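You operate a simulated robot arm through the tools that you are given. There is no shell and no other tool.

You run a simulated robot arm. Do the job below in one go: nothing can be reset, and whatever is moved stays where it is left.

JOB
Wind the silver bobbin full of red thread, then switch the machine off.

The check looks at the end state, three seconds after you hand in, the way a careful person would. Anything else that was tipped, shoved, dropped, spilled or broken makes it a failure.

ROBOT AND FRAMES
A 6-joint arm with a two-finger gripper, fixed in place. Base frame: the origin is on the floor under the middle of its stand, x ahead of it, y to its left, z up. Units: mm, degrees, N and s.
It reaches about 1572 mm from its shoulder. Its first joint turns from -166.0 to 166.0 degrees. Payload 2.45 kg.
Tool frame: the origin (TCP) lies between the finger pads and is the grasp point; the fingertips stand 20 mm ahead of it; z points along the fingers, y is the line along which they close. The gripper opens to 140 mm; its body begins 168 mm behind the TCP.
Orientation is that of the tool frame in the base frame, as [roll, pitch, yaw] about the fixed x, y, z axes, in that order (R = Rz(yaw) Ry(pitch) Rx(roll)). With the fingers straight down and closing along the base's y, the tool's x points along the base's -x, its y along +y and its z along -z.

CONTROLS
- The arm moves only by the tool send_rows. Its arguments are lists of equal length, an entry for each row: "delta_pos": the shift along the tool's x, y, z in mm, a list of three; "angular": the turn, a rotation vector about the tool's x, y, z in degrees, a list of three; "jaw": the opening in per cent of the stroke, from 0 (shut) to 100 (fully open). In form: {"delta_pos": [[dx, dy, dz], ...], "angular": [[rx, ry, rz], ...], "jaw": [jaw, ...]}. A call has 1 to 20 rows; each row is the pose to reach, as a shift and turn from the pose commanded when the call began, along the tool's axes at that moment. Each row takes 0.2 s and may step no farther than 50 mm and 8.6 degrees from the row before; otherwise, or with a gripper value out of range, the whole call is refused. A pose out of reach is approached as far as the arm can. The call stops where the force on the tool passes 90 N (or 10 N more than at its start, if that is more) or the arm is blocked; 0.2 s more then pass. Each finger travels about 45 mm/s and halts on what it meets, pressing with about 23 N; the grip force reading is that of the motor and also rises with nothing between the fingers. The clock runs only during rows and for 0.2 s after the last one: add rows that repeat a pose to give the fingers time. It gives the time, the measured TCP pose, the force on the tool (base axes), the opening and the grip force at its end, in the units of the frame above (readings bear some noise), with the torque about the TCP (base axes, N m) and any sound that the robot's microphone picked up, and new pictures: "show" is both (left out), scene, wrist or none.
- Cameras (640 x 400 px; columns grow to the right, rows downward): "scene" is fixed at [52.3, -500.4, 1545.6]; the picture's right is [0.59, -0.81, 0.00], its down [-0.38, -0.27, -0.89] and it looks along [0.72, 0.52, -0.47] (base axes); focal length 358 px, centre (320, 200). "wrist" rides on the gripper at [78, 11, -209] in the tool frame; the picture's right is [-0.14, 0.99, 0.00], its down [-0.92, -0.13, -0.37] and it looks along [-0.36, -0.05, 0.93] (tool axes); focal length 280 px, centre (320, 200). There is no depth. A picture from a camera that has moved, and an enlarged one, comes with that camera's place and axes in the base frame and with its lens.
- enlarge(camera, box): a new picture of the part [left, top, right, bottom] of that camera's present view, enlarged. It takes no simulated time.
- close_job(): hands the job in; it is judged then, once.

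Places have to be worked out from the pictures, the camera data and where the tool is seen. Open the gripper and draw the arm clear of the work before you hand the job in, unless the task says otherwise.

The tools are called after ">>>" as name(argument=value, ...) on one line, values as JSON. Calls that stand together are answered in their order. send_rows: Moves the arm, as the interface text tells. Its arguments: {"type":"object","properties":{"delta_pos":{"type":"array","items":{"type":"array","items":{"type":"number"}}},"angular":{"type":"array","items":{"type":"array","items":{"type":"number"}}},"jaw":{"type":"array","items":{"type":"number"}},"show":{"type":"string","enum":["both","scene","wrist","none"]}},"required":["delta_pos","angular","jaw"]} The other tools are called the same way: enlarge (camera, box) takes an enlarged picture of a part of a camera's view; close_job () hands the job in.

At the start:

```text
t: 0.0
tcp_pos: [590.4, 226.4, 1243.0]
ee_rot: [179.9, 0.1, -179.9]
wrist_force: [0.3, -0.3, 0.3]
ft_torque: [-0.01, -0.03, 0.01]
gripper_width: 139.8
grasp_force: 0.0
```

scene: 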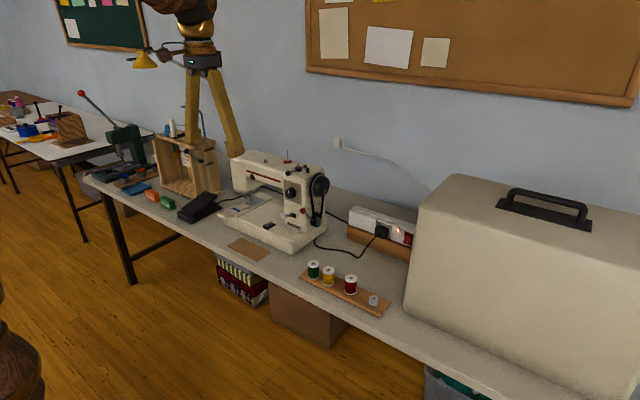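
wrist: 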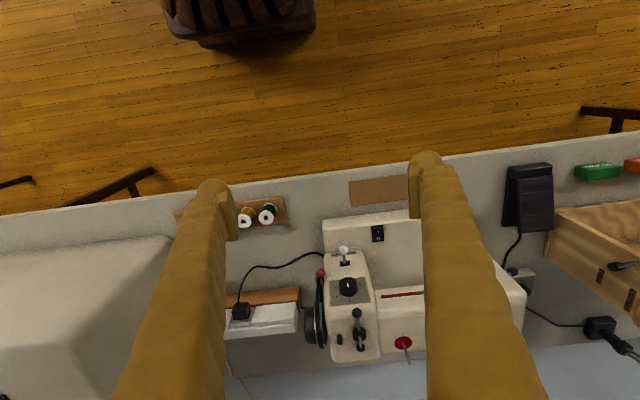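

The start pictures show a sewing machine, a thread rack, a power strip and a foot pedal. I'll enlarge several parts to understand the details before moving.

>>> enlarge(camera="scene", box=[210, 140, 340, 260])

>>> enlarge(camera="scene", box=[290, 190, 430, 320])

>>> enlarge(camera="wrist", box=[220, 180, 440, 380])

>>> enlarge(camera="scene", box=[80, 120, 240, 240])

```text
3.33 times, centred on (275, 200) of scene
camera zoom: at [52.3, -500.4, 1545.6], right [0.59, -0.81, 0.0], down [-0.38, -0.27, -0.89], along [0.72, 0.52, -0.47], focal length 1193 px, centre (470, 200)
```

zoom: 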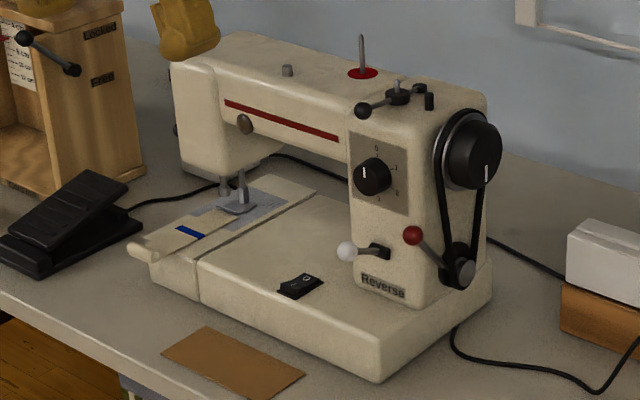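

```text
3.08 times, centred on (360, 255) of scene
camera zoom: at [52.3, -500.4, 1545.6], right [0.59, -0.81, 0.0], down [-0.38, -0.27, -0.89], along [0.72, 0.52, -0.47], focal length 1101 px, centre (197, 31)
```

zoom: 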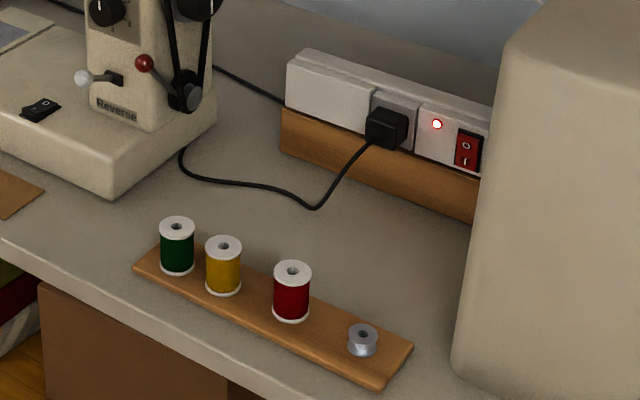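

```text
2.00 times, centred on (330, 280) of wrist
camera zoom: at [513.3, 238.0, 1451.8], right [0.14, 0.99, 0.0], down [0.92, -0.13, 0.37], along [0.37, -0.05, -0.93], focal length 561 px, centre (300, 40)
```

zoom: 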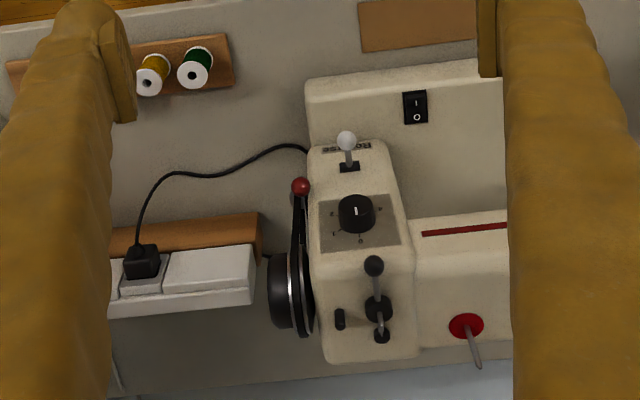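

```text
3.33 times, centred on (160, 180) of scene
camera zoom: at [52.3, -500.4, 1545.6], right [0.59, -0.81, 0.0], down [-0.38, -0.27, -0.89], along [0.72, 0.52, -0.47], focal length 1193 px, centre (853, 267)
```

zoom: 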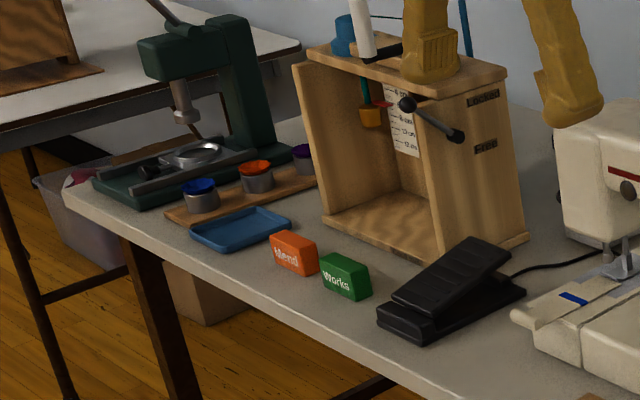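

I put the power switch at about (881, 338, 814), the spool pin at about (1004, 337, 1040), the red spool near (810, -69) and the bobbin near (798, -157). I'll move the wrist camera high over the rack for a closer look, staying clear of everything.

>>> send_rows(delta_pos=[[-11, -34, 5], [-22, -67, 10], [-33, -101, 15], [-44, -134, 25], [-55, -168, 35], [-66, -202, 45], [-77, -235, 60], [-88, -269, 75], [-99, -302, 85], [-110, -336, 93], [-110, -336, 93]], angular=[[0, 0, 0], [0, 0, 0], [0, 0, 0], [0, 0, 0], [0, 0, 0], [0, 0, 0], [0, 0, 0], [0, 0, 0], [0, 0, 0], [0, 0, 0], [0, 0, 0]], jaw=[100, 100, 100, 100, 100, 100, 100, 100, 100, 100, 100], show="both")

```text
t: 2.4
tcp_pos: [701.7, -110.6, 1149.8]
ee_rot: [-180.0, 0.1, -180.0]
wrist_force: [-0.1, -0.2, -0.2]
ft_torque: [-0.01, -0.03, -0.04]
gripper_width: 139.8
grasp_force: 0.0
camera wrist: at [623.7, -99.0, 1358.5], right [0.14, 0.99, 0.0], down [0.92, -0.13, 0.37], along [0.37, -0.05, -0.93], focal length 280 px, centre (320, 200)
```

scene: 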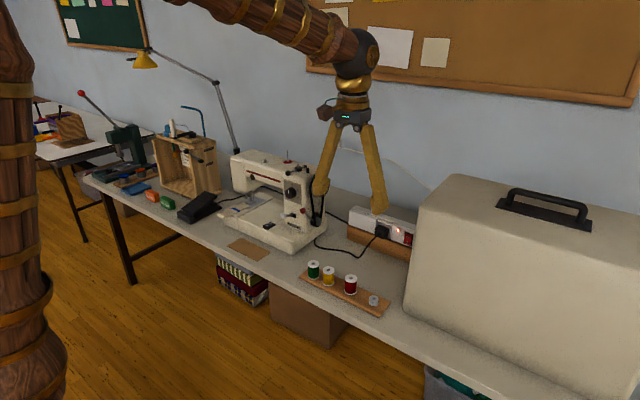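
wrist: 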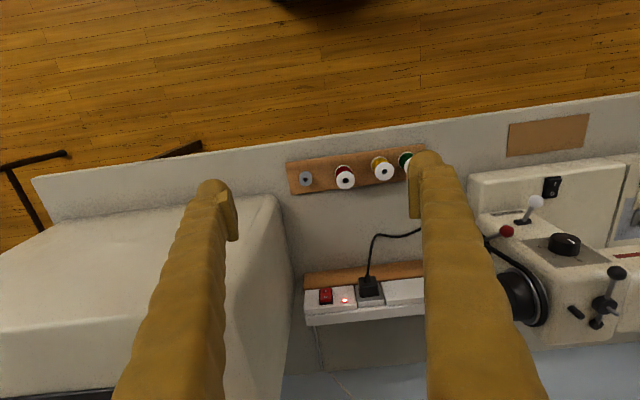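

The rack, bobbin and machine are all visible from the wrist camera here. I'll enlarge them to get accurate positions.

>>> enlarge(camera="wrist", box=[280, 140, 440, 240])

>>> enlarge(camera="wrist", box=[470, 160, 640, 340])

>>> enlarge(camera="wrist", box=[280, 220, 440, 340])

>>> enlarge(camera="scene", box=[290, 250, 400, 320])

>>> enlarge(camera="scene", box=[260, 140, 340, 190])

>>> enlarge(camera="scene", box=[230, 170, 340, 250])

```text
4.00 times, centred on (360, 190) of wrist
camera zoom: at [623.7, -99.0, 1358.5], right [0.14, 0.99, 0.0], down [0.92, -0.13, 0.37], along [0.37, -0.05, -0.93], focal length 1122 px, centre (160, 240)
```

zoom: 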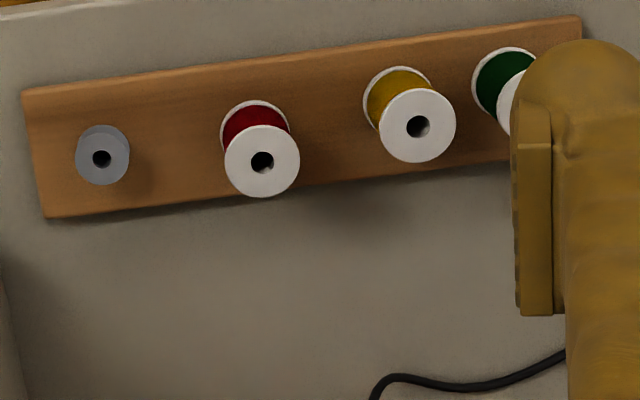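

```text
2.22 times, centred on (555, 250) of wrist
camera zoom: at [623.7, -99.0, 1358.5], right [0.14, 0.99, 0.0], down [0.92, -0.13, 0.37], along [0.37, -0.05, -0.93], focal length 623 px, centre (-202, 89)
```

zoom: 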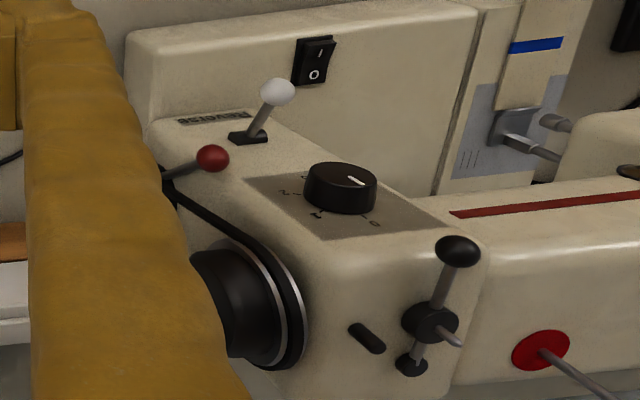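

```text
3.33 times, centred on (360, 280) of wrist
camera zoom: at [623.7, -99.0, 1358.5], right [0.14, 0.99, 0.0], down [0.92, -0.13, 0.37], along [0.37, -0.05, -0.93], focal length 935 px, centre (187, -67)
```

zoom: 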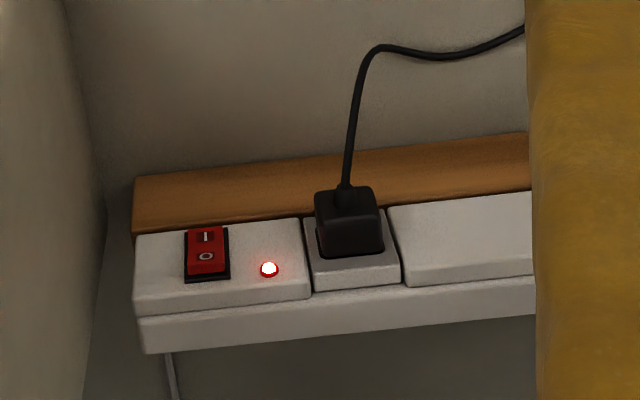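

```text
5.71 times, centred on (345, 285) of scene
camera zoom: at [52.3, -500.4, 1545.6], right [0.59, -0.81, 0.0], down [-0.38, -0.27, -0.89], along [0.72, 0.52, -0.47], focal length 2045 px, centre (177, -286)
```

zoom: 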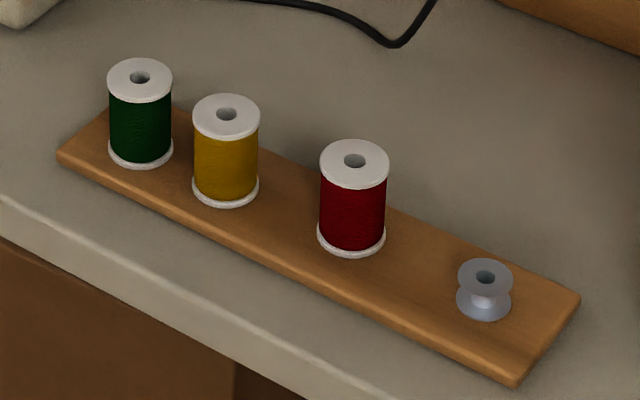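

```text
8.00 times, centred on (300, 165) of scene
camera zoom: at [52.3, -500.4, 1545.6], right [0.59, -0.81, 0.0], down [-0.38, -0.27, -0.89], along [0.72, 0.52, -0.47], focal length 2863 px, centre (480, 480)
```

zoom: 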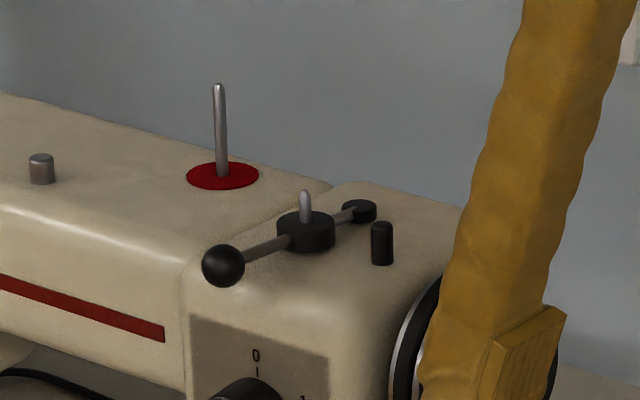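

```text
5.00 times, centred on (285, 210) of scene
camera zoom: at [52.3, -500.4, 1545.6], right [0.59, -0.81, 0.0], down [-0.38, -0.27, -0.89], along [0.72, 0.52, -0.47], focal length 1789 px, centre (495, 150)
```

zoom: 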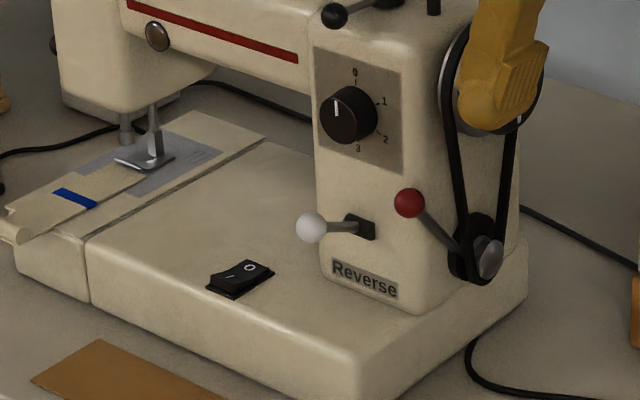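

The winder sits on top of the machine: an arm with a black ball, a hub with a spindle, and a fixed stop peg. There is also a red-ball lever by the belt, a dial at about 0, and a rocker switch. I'll move in front of the machine and tilt the camera forward to see these controls up close.

>>> send_rows(delta_pos=[[-2, 39, 2], [-4, 78, 5], [-6, 117, 7], [-9, 156, 10], [-11, 195, 12], [-14, 234, 15], [-16, 273, 17], [-18, 311, 20], [-18, 311, 20]], angular=[[0, 0, 0], [0, -6, 0], [0, -12, 0], [0, -18, 0], [0, -24, 0], [0, -30, 0], [0, -35, 0], [0, -35, 0], [0, -35, 0]], jaw=[100, 100, 100, 100, 100, 100, 100, 100, 100], show="both")

```text
t: 4.4
tcp_pos: [718.9, 199.0, 1129.2]
ee_rot: [-180.0, 35.1, -179.9]
wrist_force: [-0.3, 0.7, -0.1]
ft_torque: [-0.02, 0.04, 0.01]
gripper_width: 140.3
grasp_force: 0.2
camera wrist: at [535.1, 210.8, 1254.8], right [0.11, 0.99, 0.08], down [0.54, -0.13, 0.83], along [0.83, -0.05, -0.55], focal length 280 px, centre (320, 200)
```

scene: 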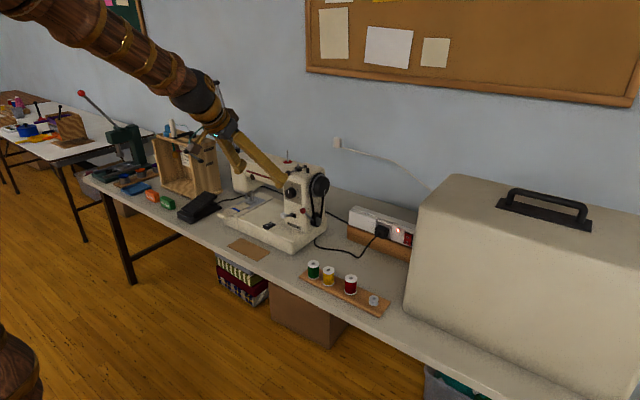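
wrist: 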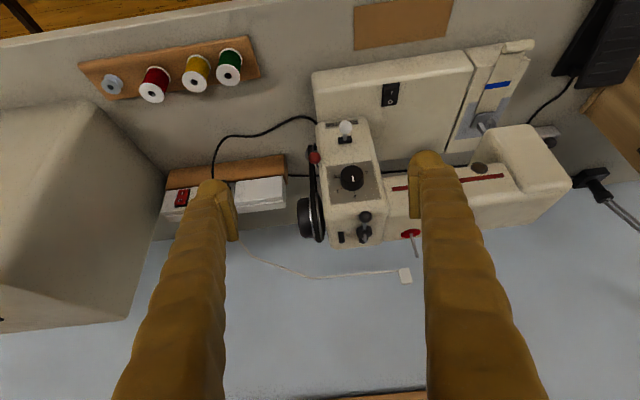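

The view is upside down (picture down is world up) but clear. I'll enlarge the controls.

>>> enlarge(camera="wrist", box=[290, 110, 410, 190])

>>> enlarge(camera="wrist", box=[320, 190, 430, 260])

>>> enlarge(camera="wrist", box=[290, 140, 340, 260])

>>> enlarge(camera="wrist", box=[370, 75, 410, 115])

>>> enlarge(camera="wrist", box=[540, 0, 640, 120])

```text
5.00 times, centred on (350, 150) of wrist
camera zoom: at [535.1, 210.8, 1254.8], right [0.11, 0.99, 0.08], down [0.54, -0.13, 0.83], along [0.83, -0.05, -0.55], focal length 1402 px, centre (170, 450)
```

zoom: 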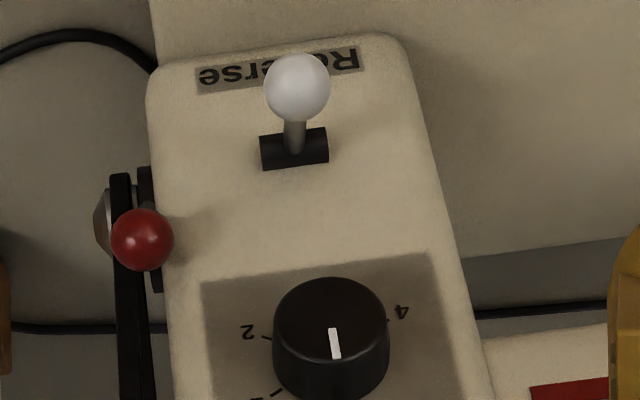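

```text
5.71 times, centred on (375, 225) of wrist
camera zoom: at [535.1, 210.8, 1254.8], right [0.11, 0.99, 0.08], down [0.54, -0.13, 0.83], along [0.83, -0.05, -0.55], focal length 1602 px, centre (6, 57)
```

zoom: 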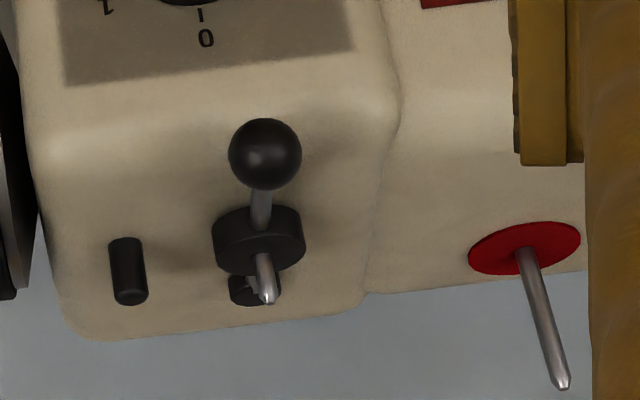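

```text
3.33 times, centred on (315, 200) of wrist
camera zoom: at [535.1, 210.8, 1254.8], right [0.11, 0.99, 0.08], down [0.54, -0.13, 0.83], along [0.83, -0.05, -0.55], focal length 935 px, centre (337, 200)
```

zoom: 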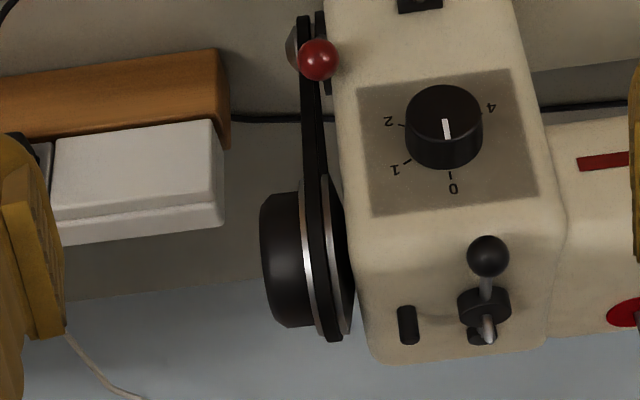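

```text
10.00 times, centred on (390, 95) of wrist
camera zoom: at [535.1, 210.8, 1254.8], right [0.11, 0.99, 0.08], down [0.54, -0.13, 0.83], along [0.83, -0.05, -0.55], focal length 2804 px, centre (-380, 1250)
```

zoom: 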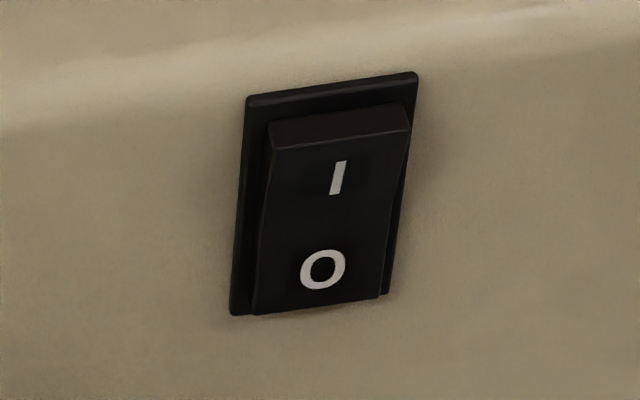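

```text
3.33 times, centred on (590, 60) of wrist
camera zoom: at [535.1, 210.8, 1254.8], right [0.11, 0.99, 0.08], down [0.54, -0.13, 0.83], along [0.83, -0.05, -0.55], focal length 935 px, centre (-580, 667)
```

zoom: 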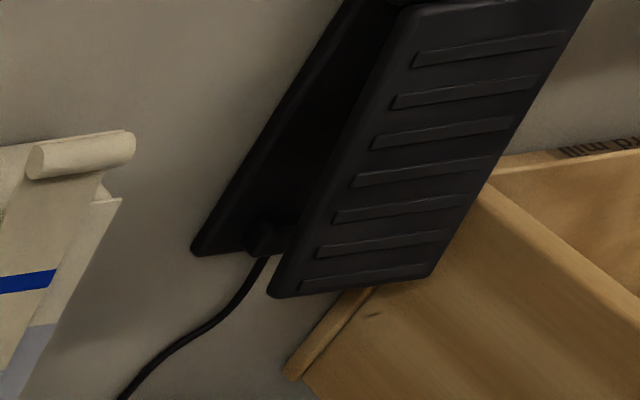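

The rocker's "I" end is raised and the "O" end is pressed, so the machine is off. I'll look at the red-ball lever and the belt from the fixed camera, and at the winder too.

>>> enlarge(camera="scene", box=[300, 165, 340, 235])

>>> enlarge(camera="scene", box=[270, 145, 330, 185])

>>> enlarge(camera="scene", box=[170, 175, 250, 230])

>>> enlarge(camera="wrist", box=[70, 30, 260, 110])

```text
5.71 times, centred on (320, 200) of scene
camera zoom: at [52.3, -500.4, 1545.6], right [0.59, -0.81, 0.0], down [-0.38, -0.27, -0.89], along [0.72, 0.52, -0.47], focal length 2045 px, centre (320, 200)
```

zoom: 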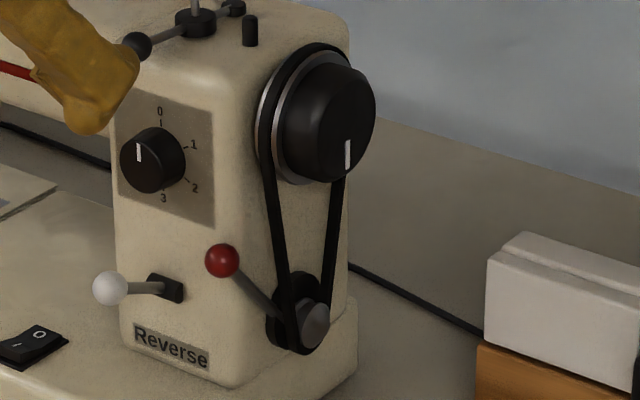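

```text
10.00 times, centred on (300, 165) of scene
camera zoom: at [52.3, -500.4, 1545.6], right [0.59, -0.81, 0.0], down [-0.38, -0.27, -0.89], along [0.72, 0.52, -0.47], focal length 3579 px, centre (520, 550)
```

zoom: 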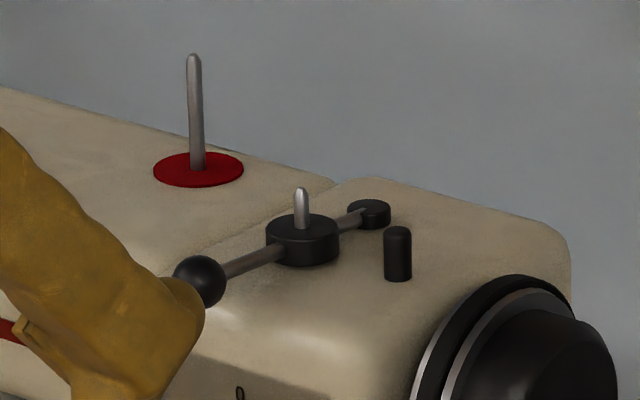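

```text
7.27 times, centred on (210, 202) of scene
camera zoom: at [52.3, -500.4, 1545.6], right [0.59, -0.81, 0.0], down [-0.38, -0.27, -0.89], along [0.72, 0.52, -0.47], focal length 2603 px, centre (1120, 182)
```

zoom: 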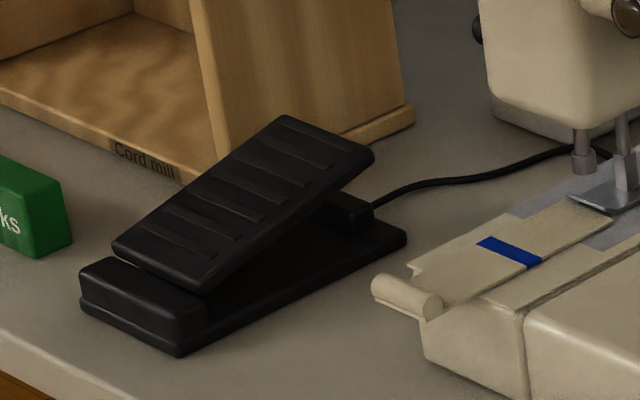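

```text
3.37 times, centred on (165, 70) of wrist
camera zoom: at [535.1, 210.8, 1254.8], right [0.11, 0.99, 0.08], down [0.54, -0.13, 0.83], along [0.83, -0.05, -0.55], focal length 944 px, centre (842, 638)
```

zoom: 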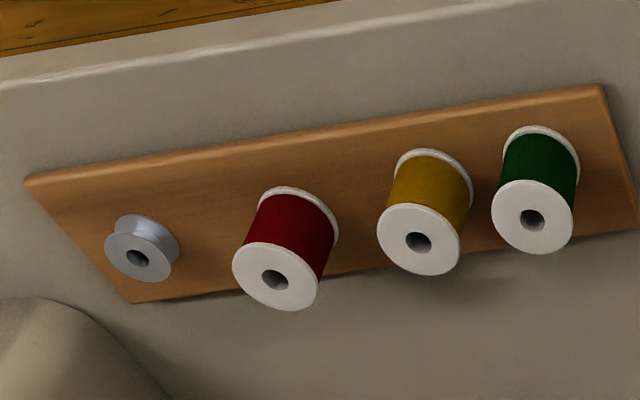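

Geometry so far, all in base mm:
- Bobbin top: (796, -154, 785)
- Red spool top: (799, -72, 821)
- Spool pin base: (992, 334, 1046), tip z about 1090
- Winder spindle base: (953, 252, 1056), tip z about 1070
- Winder arm pivot: (995, 252); ball: (897, 252)
- Stop peg: (960, 214)

I'll go back over the rack and level the tool.

>>> send_rows(delta_pos=[[7, -37, 10], [14, -75, 20], [21, -112, 35], [28, -150, 50], [36, -187, 70], [43, -224, 90], [50, -262, 105], [57, -299, 117.6], [57, -299, 117.6]], angular=[[0, 0, 0], [0, 5, 0], [0, 11, 0], [0, 17, 0], [0, 23, 0], [0, 29, 0], [0, 35, 0], [0, 35, 0], [0, 35, 0]], jaw=[100, 100, 100, 100, 100, 100, 100, 100, 100], show="none")

```text
t: 6.4
tcp_pos: [741.1, -99.1, 1002.0]
ee_rot: [-179.9, 0.0, -179.9]
wrist_force: [-0.1, 0.2, -0.1]
ft_torque: [-0.02, -0.01, 0.01]
gripper_width: 140.2
grasp_force: 0.1
```

Level now, so I'll turn 45° about the vertical so the jaws close along the (+x, +y) diagonal, which clears the neighbours. I'll hover above the red spool with the jaws partly open.

>>> send_rows(delta_pos=[[-10, 5, 9], [-20, 10, 18], [-30, 15, 27], [-40, 20, 36], [-50, 24, 45], [-58, 27, 52], [-58, 27, 52], [-58, 27, 52]], angular=[[0, 0, 7.5], [0, 0, 15], [0, 0, 22.5], [0, 0, 30], [0, 0, 37.5], [0, 0, 45], [0, 0, 45], [0, 0, 45]], jaw=[90, 80, 70, 60, 50, 45, 45, 45], show="both")

```text
t: 8.2
tcp_pos: [797.0, -69.8, 950.0]
ee_rot: [-179.9, 0.0, 135.0]
wrist_force: [0.0, -0.5, -0.5]
ft_torque: [0.01, -0.02, -0.04]
gripper_width: 62.8
grasp_force: 0.0
camera wrist: at [750.5, -6.0, 1157.4], right [0.8, 0.6, 0.0], down [0.56, -0.74, 0.37], along [0.22, -0.29, -0.93], focal length 280 px, centre (320, 200)
```

scene: 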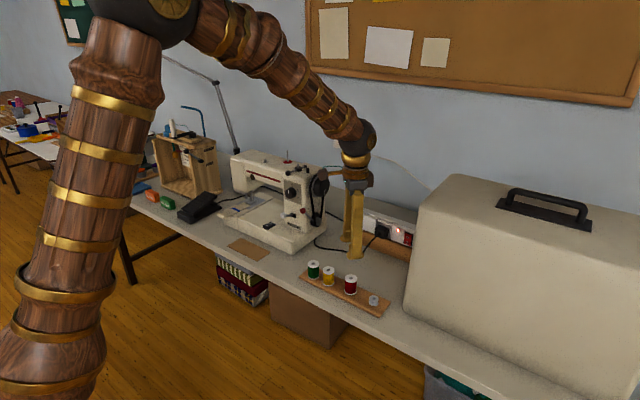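
wrist: 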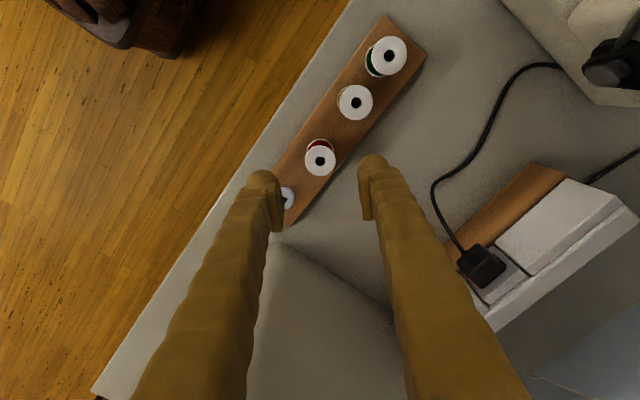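

Hovering above the rack at 45°. I'll enlarge to get the spool's exact offset from the TCP.

>>> enlarge(camera="wrist", box=[240, 100, 400, 220])

>>> enlarge(camera="scene", box=[320, 150, 400, 320])

```text
3.33 times, centred on (320, 160) of wrist
camera zoom: at [750.5, -6.0, 1157.4], right [0.8, 0.6, 0.0], down [0.56, -0.74, 0.37], along [0.22, -0.29, -0.93], focal length 935 px, centre (320, 333)
```

zoom: 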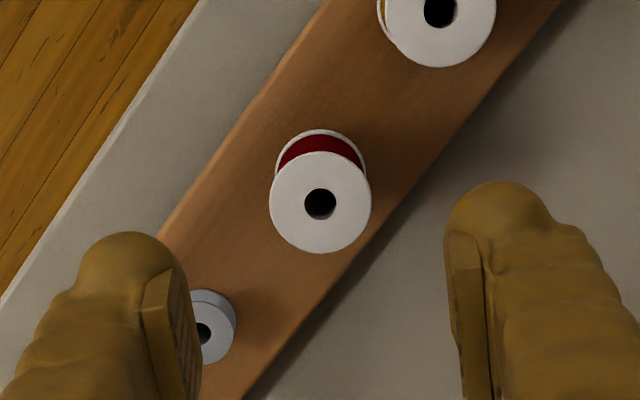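

```text
2.35 times, centred on (360, 235) of scene
camera zoom: at [52.3, -500.4, 1545.6], right [0.59, -0.81, 0.0], down [-0.38, -0.27, -0.89], along [0.72, 0.52, -0.47], focal length 842 px, centre (226, 118)
```

zoom: 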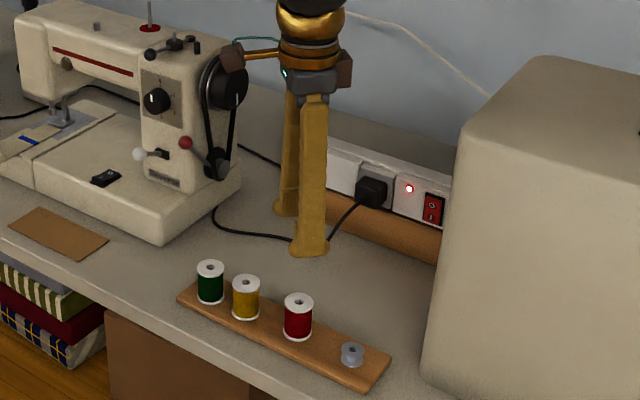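

The spool's axis is about (-3, -0.4) in tool x/y from the TCP and its top is 128 mm ahead, which matches my triangulation. I'll descend to TCP z of about 800 with the jaws astride the red spool.

>>> send_rows(delta_pos=[[-3, -0.4, 20], [-3, -0.4, 50], [-3, -0.4, 80], [-3, -0.4, 110], [-3, -0.4, 130], [-3, -0.4, 142], [-3, -0.4, 148], [-3, -0.4, 148]], angular=[[0, 0, 0], [0, 0, 0], [0, 0, 0], [0, 0, 0], [0, 0, 0], [0, 0, 0], [0, 0, 0], [0, 0, 0]], jaw=[45, 45, 45, 45, 45, 45, 45, 45], show="both")

```text
t: 10.0
tcp_pos: [801.0, -71.8, 801.9]
ee_rot: [179.9, 0.0, 135.0]
wrist_force: [-0.1, -0.6, -0.3]
ft_torque: [-0.02, -0.01, 0.01]
gripper_width: 62.9
grasp_force: 0.0
camera wrist: at [753.6, -8.0, 1010.4], right [0.8, 0.6, 0.0], down [0.56, -0.74, 0.37], along [0.22, -0.29, -0.93], focal length 280 px, centre (320, 200)
```

scene: 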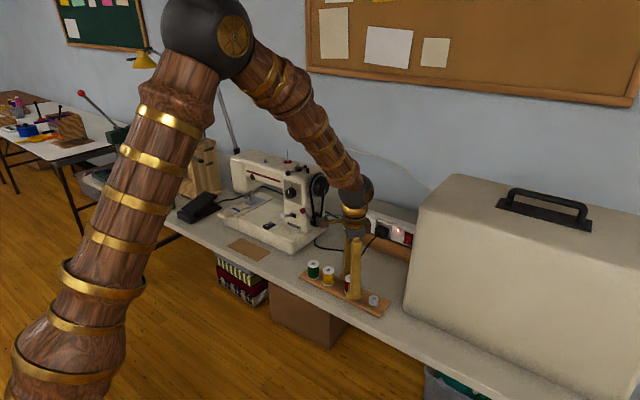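
wrist: 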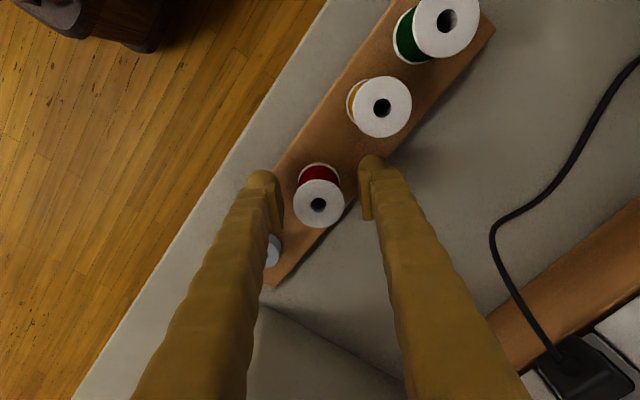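

>>> enlarge(camera="wrist", box=[240, 140, 400, 240])

>>> enlarge(camera="scene", box=[310, 250, 400, 320])

```text
4.00 times, centred on (320, 190) of wrist
camera zoom: at [753.6, -8.0, 1010.4], right [0.8, 0.6, 0.0], down [0.56, -0.74, 0.37], along [0.22, -0.29, -0.93], focal length 1122 px, centre (320, 240)
```

zoom: 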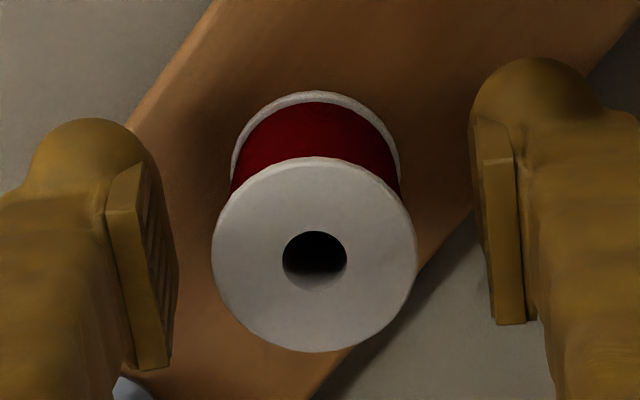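

```text
5.71 times, centred on (355, 285) of scene
camera zoom: at [52.3, -500.4, 1545.6], right [0.59, -0.81, 0.0], down [-0.38, -0.27, -0.89], along [0.72, 0.52, -0.47], focal length 2045 px, centre (120, -286)
```

zoom: 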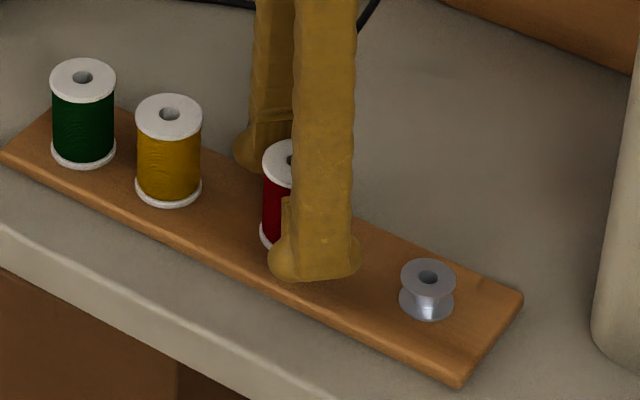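

The jaws straddle the red spool, centred within about 1 mm, with the tips above the rack. Closing on it.

>>> send_rows(delta_pos=[[0, 0, 0], [0, 0, 0], [0, 0, 0], [0, 0, 0], [0, 0, 0]], angular=[[0, 0, 0], [0, 0, 0], [0, 0, 0], [0, 0, 0], [0, 0, 0]], jaw=[35, 25, 15, 15, 15], show="wrist")

```text
t: 11.2
tcp_pos: [801.0, -71.2, 801.3]
ee_rot: [-179.9, 0.0, 135.0]
wrist_force: [0.0, -0.7, 0.5]
ft_torque: [0.0, 0.03, 0.01]
gripper_width: 35.4
grasp_force: 23.1
camera wrist: at [753.6, -8.0, 1010.6], right [0.8, 0.6, 0.0], down [0.56, -0.74, 0.37], along [0.22, -0.29, -0.93], focal length 280 px, centre (320, 200)
```

wrist: 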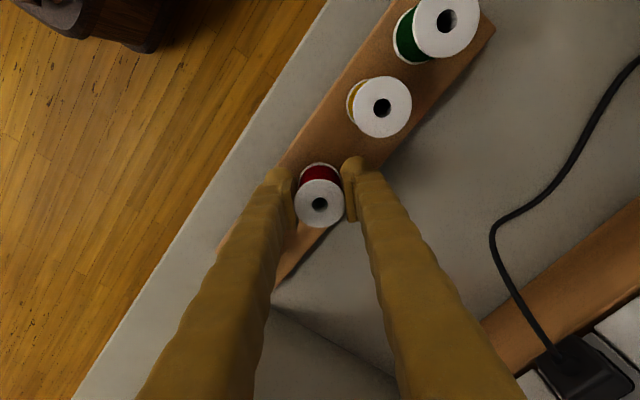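

Gripped at 35.4 mm with 23 N. I'll lift straight up 100 mm and check the spool comes along.

>>> send_rows(delta_pos=[[0, 0, -10], [0, 0, -25], [0, 0, -45], [0, 0, -70], [0, 0, -100], [0, 0, -100]], angular=[[0, 0, 0], [0, 0, 0], [0, 0, 0], [0, 0, 0], [0, 0, 0], [0, 0, 0]], jaw=[15, 15, 15, 15, 15, 15], show="both")

```text
t: 12.6
tcp_pos: [800.2, -73.0, 900.9]
ee_rot: [179.8, 0.1, 135.1]
wrist_force: [0.2, 0.1, -0.2]
ft_torque: [0.02, -0.02, 0.02]
gripper_width: 35.2
grasp_force: 22.9
camera wrist: at [753.2, -9.0, 1109.9], right [0.8, 0.6, 0.0], down [0.56, -0.74, 0.37], along [0.22, -0.29, -0.93], focal length 280 px, centre (320, 200)
```

scene: 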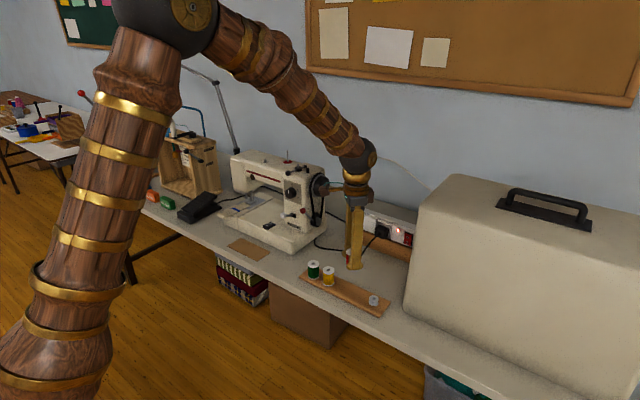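
wrist: 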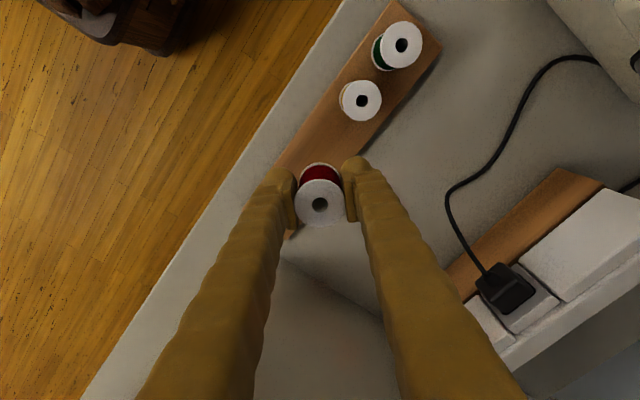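

The spool came up with the gripper. I'll check exactly how it sits in the fingers, from both cameras.

>>> enlarge(camera="wrist", box=[270, 150, 370, 230])

>>> enlarge(camera="scene", box=[325, 220, 385, 280])

```text
5.00 times, centred on (320, 190) of wrist
camera zoom: at [753.2, -9.0, 1109.9], right [0.8, 0.6, 0.0], down [0.56, -0.74, 0.37], along [0.22, -0.29, -0.93], focal length 1402 px, centre (320, 250)
```

zoom: 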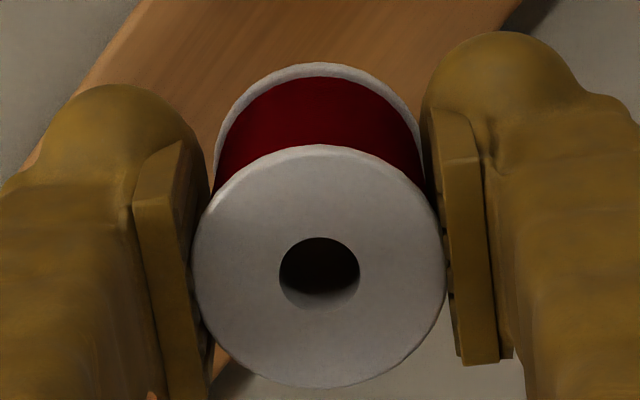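

```text
6.67 times, centred on (355, 250) of scene
camera zoom: at [52.3, -500.4, 1545.6], right [0.59, -0.81, 0.0], down [-0.38, -0.27, -0.89], along [0.72, 0.52, -0.47], focal length 2386 px, centre (87, -133)
```

zoom: 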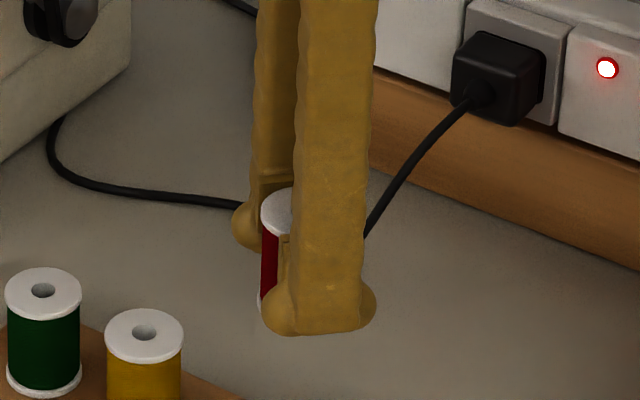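

The spool axis sits at tool (0.7, 0.1), nicely vertical, with its bottom about 27 mm below the TCP. I'll raise to z = 1200 and travel high over to the spool pin near (992, 334).

>>> send_rows(delta_pos=[[0, 0, -30], [0, 0, -72], [0, 0, -115], [0, 0, -158], [0, 0, -201], [0, 0, -244], [0, 0, -275], [4, 11, -300], [15, 42, -300], [31, 85, -300], [46, 127, -300], [61, 169, -300], [76, 212, -300], [91, 254, -300], [106, 296, -300], [122, 339, -300], [137, 381, -300], [147, 410, -300], [152, 423.5, -300], [152, 423.5, -300]], angular=[[0, 0, 0], [0, 0, 0], [0, 0, 0], [0, 0, 0], [0, 0, 0], [0, 0, 0], [0, 0, 0], [0, 0, 0], [0, 0, 0], [0, 0, 0], [0, 0, 0], [0, 0, 0], [0, 0, 0], [0, 0, 0], [0, 0, 0], [0, 0, 0], [0, 0, 0], [0, 0, 0], [0, 0, 0], [0, 0, 0]], jaw=[15, 15, 15, 15, 15, 15, 15, 15, 15, 15, 15, 15, 15, 15, 15, 15, 15, 15, 15, 15], show="both")

```text
t: 16.8
tcp_pos: [991.7, 335.2, 1203.2]
ee_rot: [180.0, 0.0, 135.0]
wrist_force: [-0.7, -0.3, -0.3]
ft_torque: [-0.02, 0.03, 0.0]
gripper_width: 35.0
grasp_force: 23.0
camera wrist: at [944.6, 398.6, 1410.6], right [0.8, 0.6, 0.0], down [0.56, -0.74, 0.37], along [0.22, -0.29, -0.93], focal length 280 px, centre (320, 200)
```

scene: 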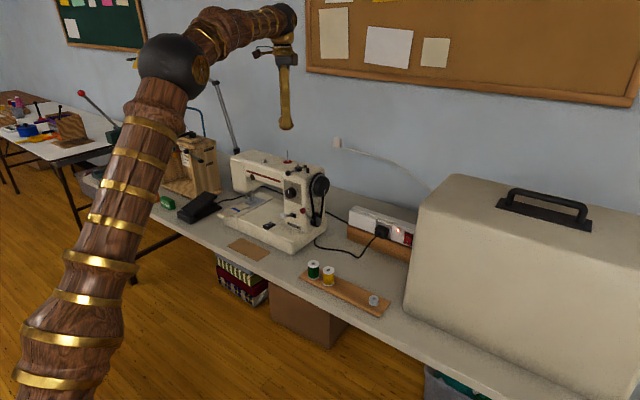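
wrist: 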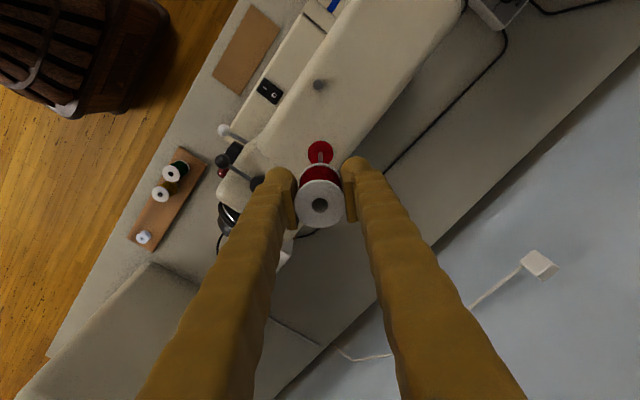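

The spool pin and its red disc show just beyond the held spool. I'll enlarge to measure the offset between the pin and the spool axis.

>>> enlarge(camera="wrist", box=[280, 120, 360, 220])

>>> enlarge(camera="scene", box=[260, 110, 320, 180])

>>> enlarge(camera="wrist", box=[200, 100, 340, 200])

```text
4.00 times, centred on (320, 170) of wrist
camera zoom: at [944.6, 398.6, 1410.6], right [0.8, 0.6, 0.0], down [0.56, -0.74, 0.37], along [0.22, -0.29, -0.93], focal length 1122 px, centre (320, 320)
```

zoom: 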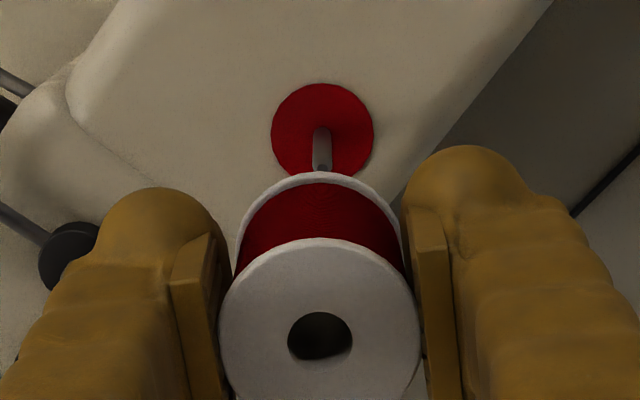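

```text
5.71 times, centred on (290, 145) of scene
camera zoom: at [52.3, -500.4, 1545.6], right [0.59, -0.81, 0.0], down [-0.38, -0.27, -0.89], along [0.72, 0.52, -0.47], focal length 2045 px, centre (491, 514)
```

zoom: 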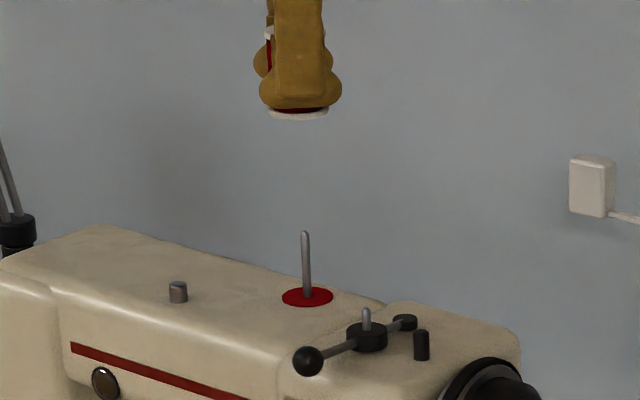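

```text
4.00 times, centred on (270, 150) of wrist
camera zoom: at [944.6, 398.6, 1410.6], right [0.8, 0.6, 0.0], down [0.56, -0.74, 0.37], along [0.22, -0.29, -0.93], focal length 1122 px, centre (520, 400)
```

zoom: 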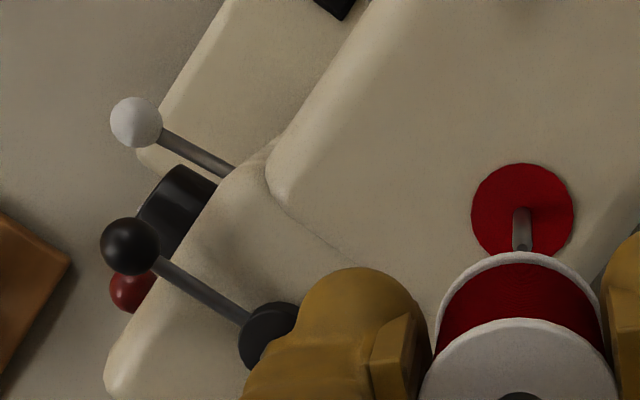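

>>> enlarge(camera="wrist", box=[305, 135, 335, 170])

>>> enlarge(camera="scene", box=[276, 110, 306, 175])

```text
11.43 times, centred on (320, 152) of wrist
camera zoom: at [944.6, 398.6, 1410.6], right [0.8, 0.6, 0.0], down [0.56, -0.74, 0.37], along [0.22, -0.29, -0.93], focal length 3204 px, centre (320, 743)
```

zoom: 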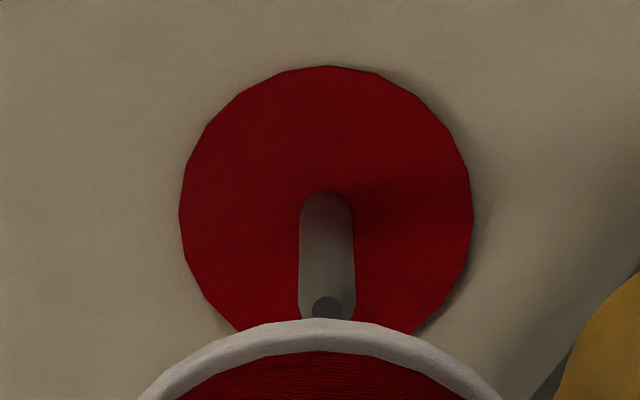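

```text
6.15 times, centred on (291, 142) of scene
camera zoom: at [52.3, -500.4, 1545.6], right [0.59, -0.81, 0.0], down [-0.38, -0.27, -0.89], along [0.72, 0.52, -0.47], focal length 2202 px, centre (498, 554)
```

zoom: 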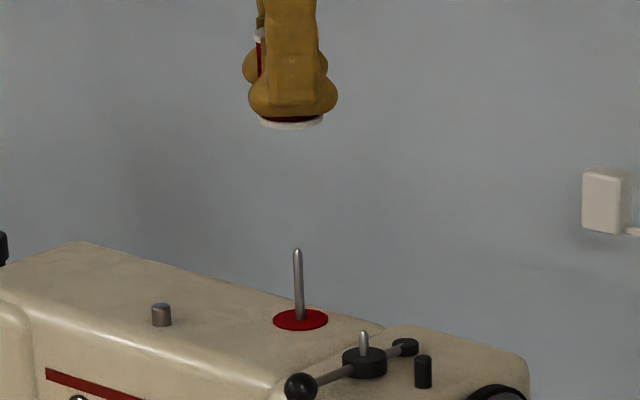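

The pin base is at tool (1.3, 1.0) and the spool axis is at (0.7, 0.1), so a shift of about (0.6, 0.9) lines them up. The pin is about 46 mm tall. I'll apply the shift and lower until the spool bottom is just above the pin tip.

>>> send_rows(delta_pos=[[0.6, 0.9, 15], [0.6, 0.9, 40], [0.6, 0.9, 60], [0.6, 0.9, 72], [0.6, 0.9, 72]], angular=[[0, 0, 0], [0, 0, 0], [0, 0, 0], [0, 0, 0], [0, 0, 0]], jaw=[15, 15, 15, 15, 15], show="both")

>>> enlarge(camera="scene", box=[270, 120, 310, 180])

>>> enlarge(camera="wrist", box=[280, 120, 360, 220])

```text
t: 18.0
tcp_pos: [993.5, 335.8, 1131.8]
ee_rot: [179.8, 0.0, 134.9]
wrist_force: [0.1, -0.7, 0.0]
ft_torque: [0.02, 0.0, -0.01]
gripper_width: 35.4
grasp_force: 22.7
camera wrist: at [945.2, 399.4, 1339.7], right [0.8, 0.6, 0.0], down [0.56, -0.74, 0.37], along [0.22, -0.29, -0.93], focal length 280 px, centre (320, 200)
```

scene: 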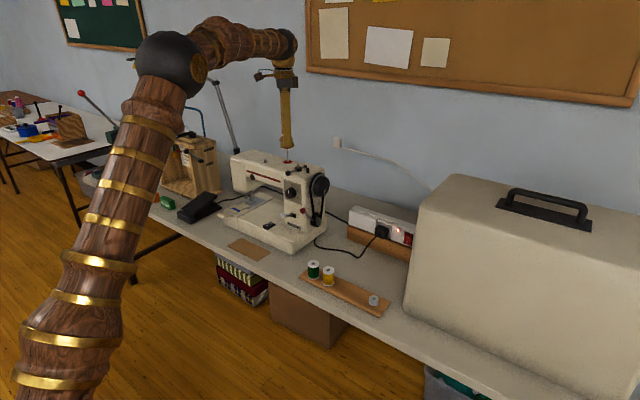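
wrist: 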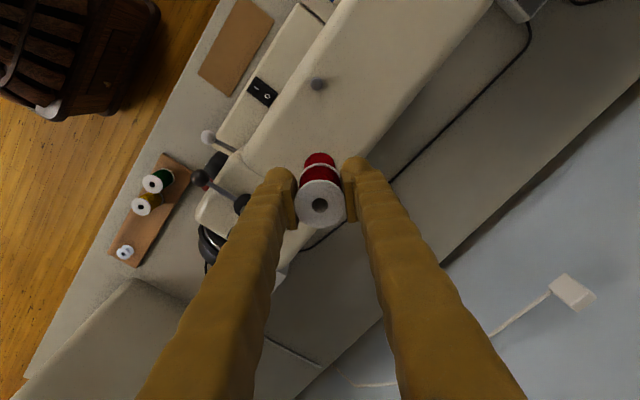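

```text
6.67 times, centred on (290, 150) of scene
camera zoom: at [52.3, -500.4, 1545.6], right [0.59, -0.81, 0.0], down [-0.38, -0.27, -0.89], along [0.72, 0.52, -0.47], focal length 2386 px, centre (520, 533)
```

zoom: 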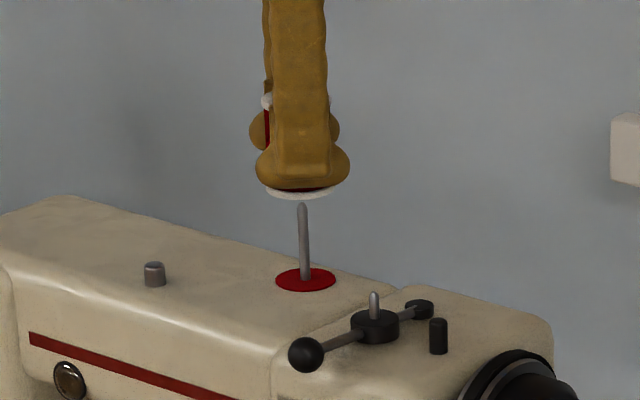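

```text
4.00 times, centred on (320, 170) of wrist
camera zoom: at [945.2, 399.4, 1339.7], right [0.8, 0.6, 0.0], down [0.56, -0.74, 0.37], along [0.22, -0.29, -0.93], focal length 1122 px, centre (320, 320)
```

zoom: 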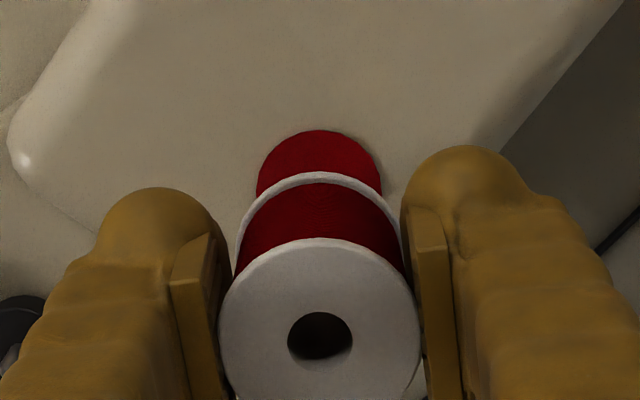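

>>> enlarge(camera="scene", box=[282, 140, 300, 166])

```text
15.38 times, centred on (291, 153) of scene
camera zoom: at [52.3, -500.4, 1545.6], right [0.59, -0.81, 0.0], down [-0.38, -0.27, -0.89], along [0.72, 0.52, -0.47], focal length 5506 px, centre (766, 923)
```

zoom: 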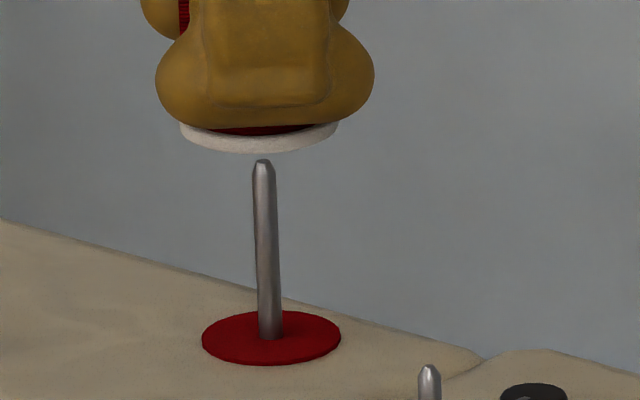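

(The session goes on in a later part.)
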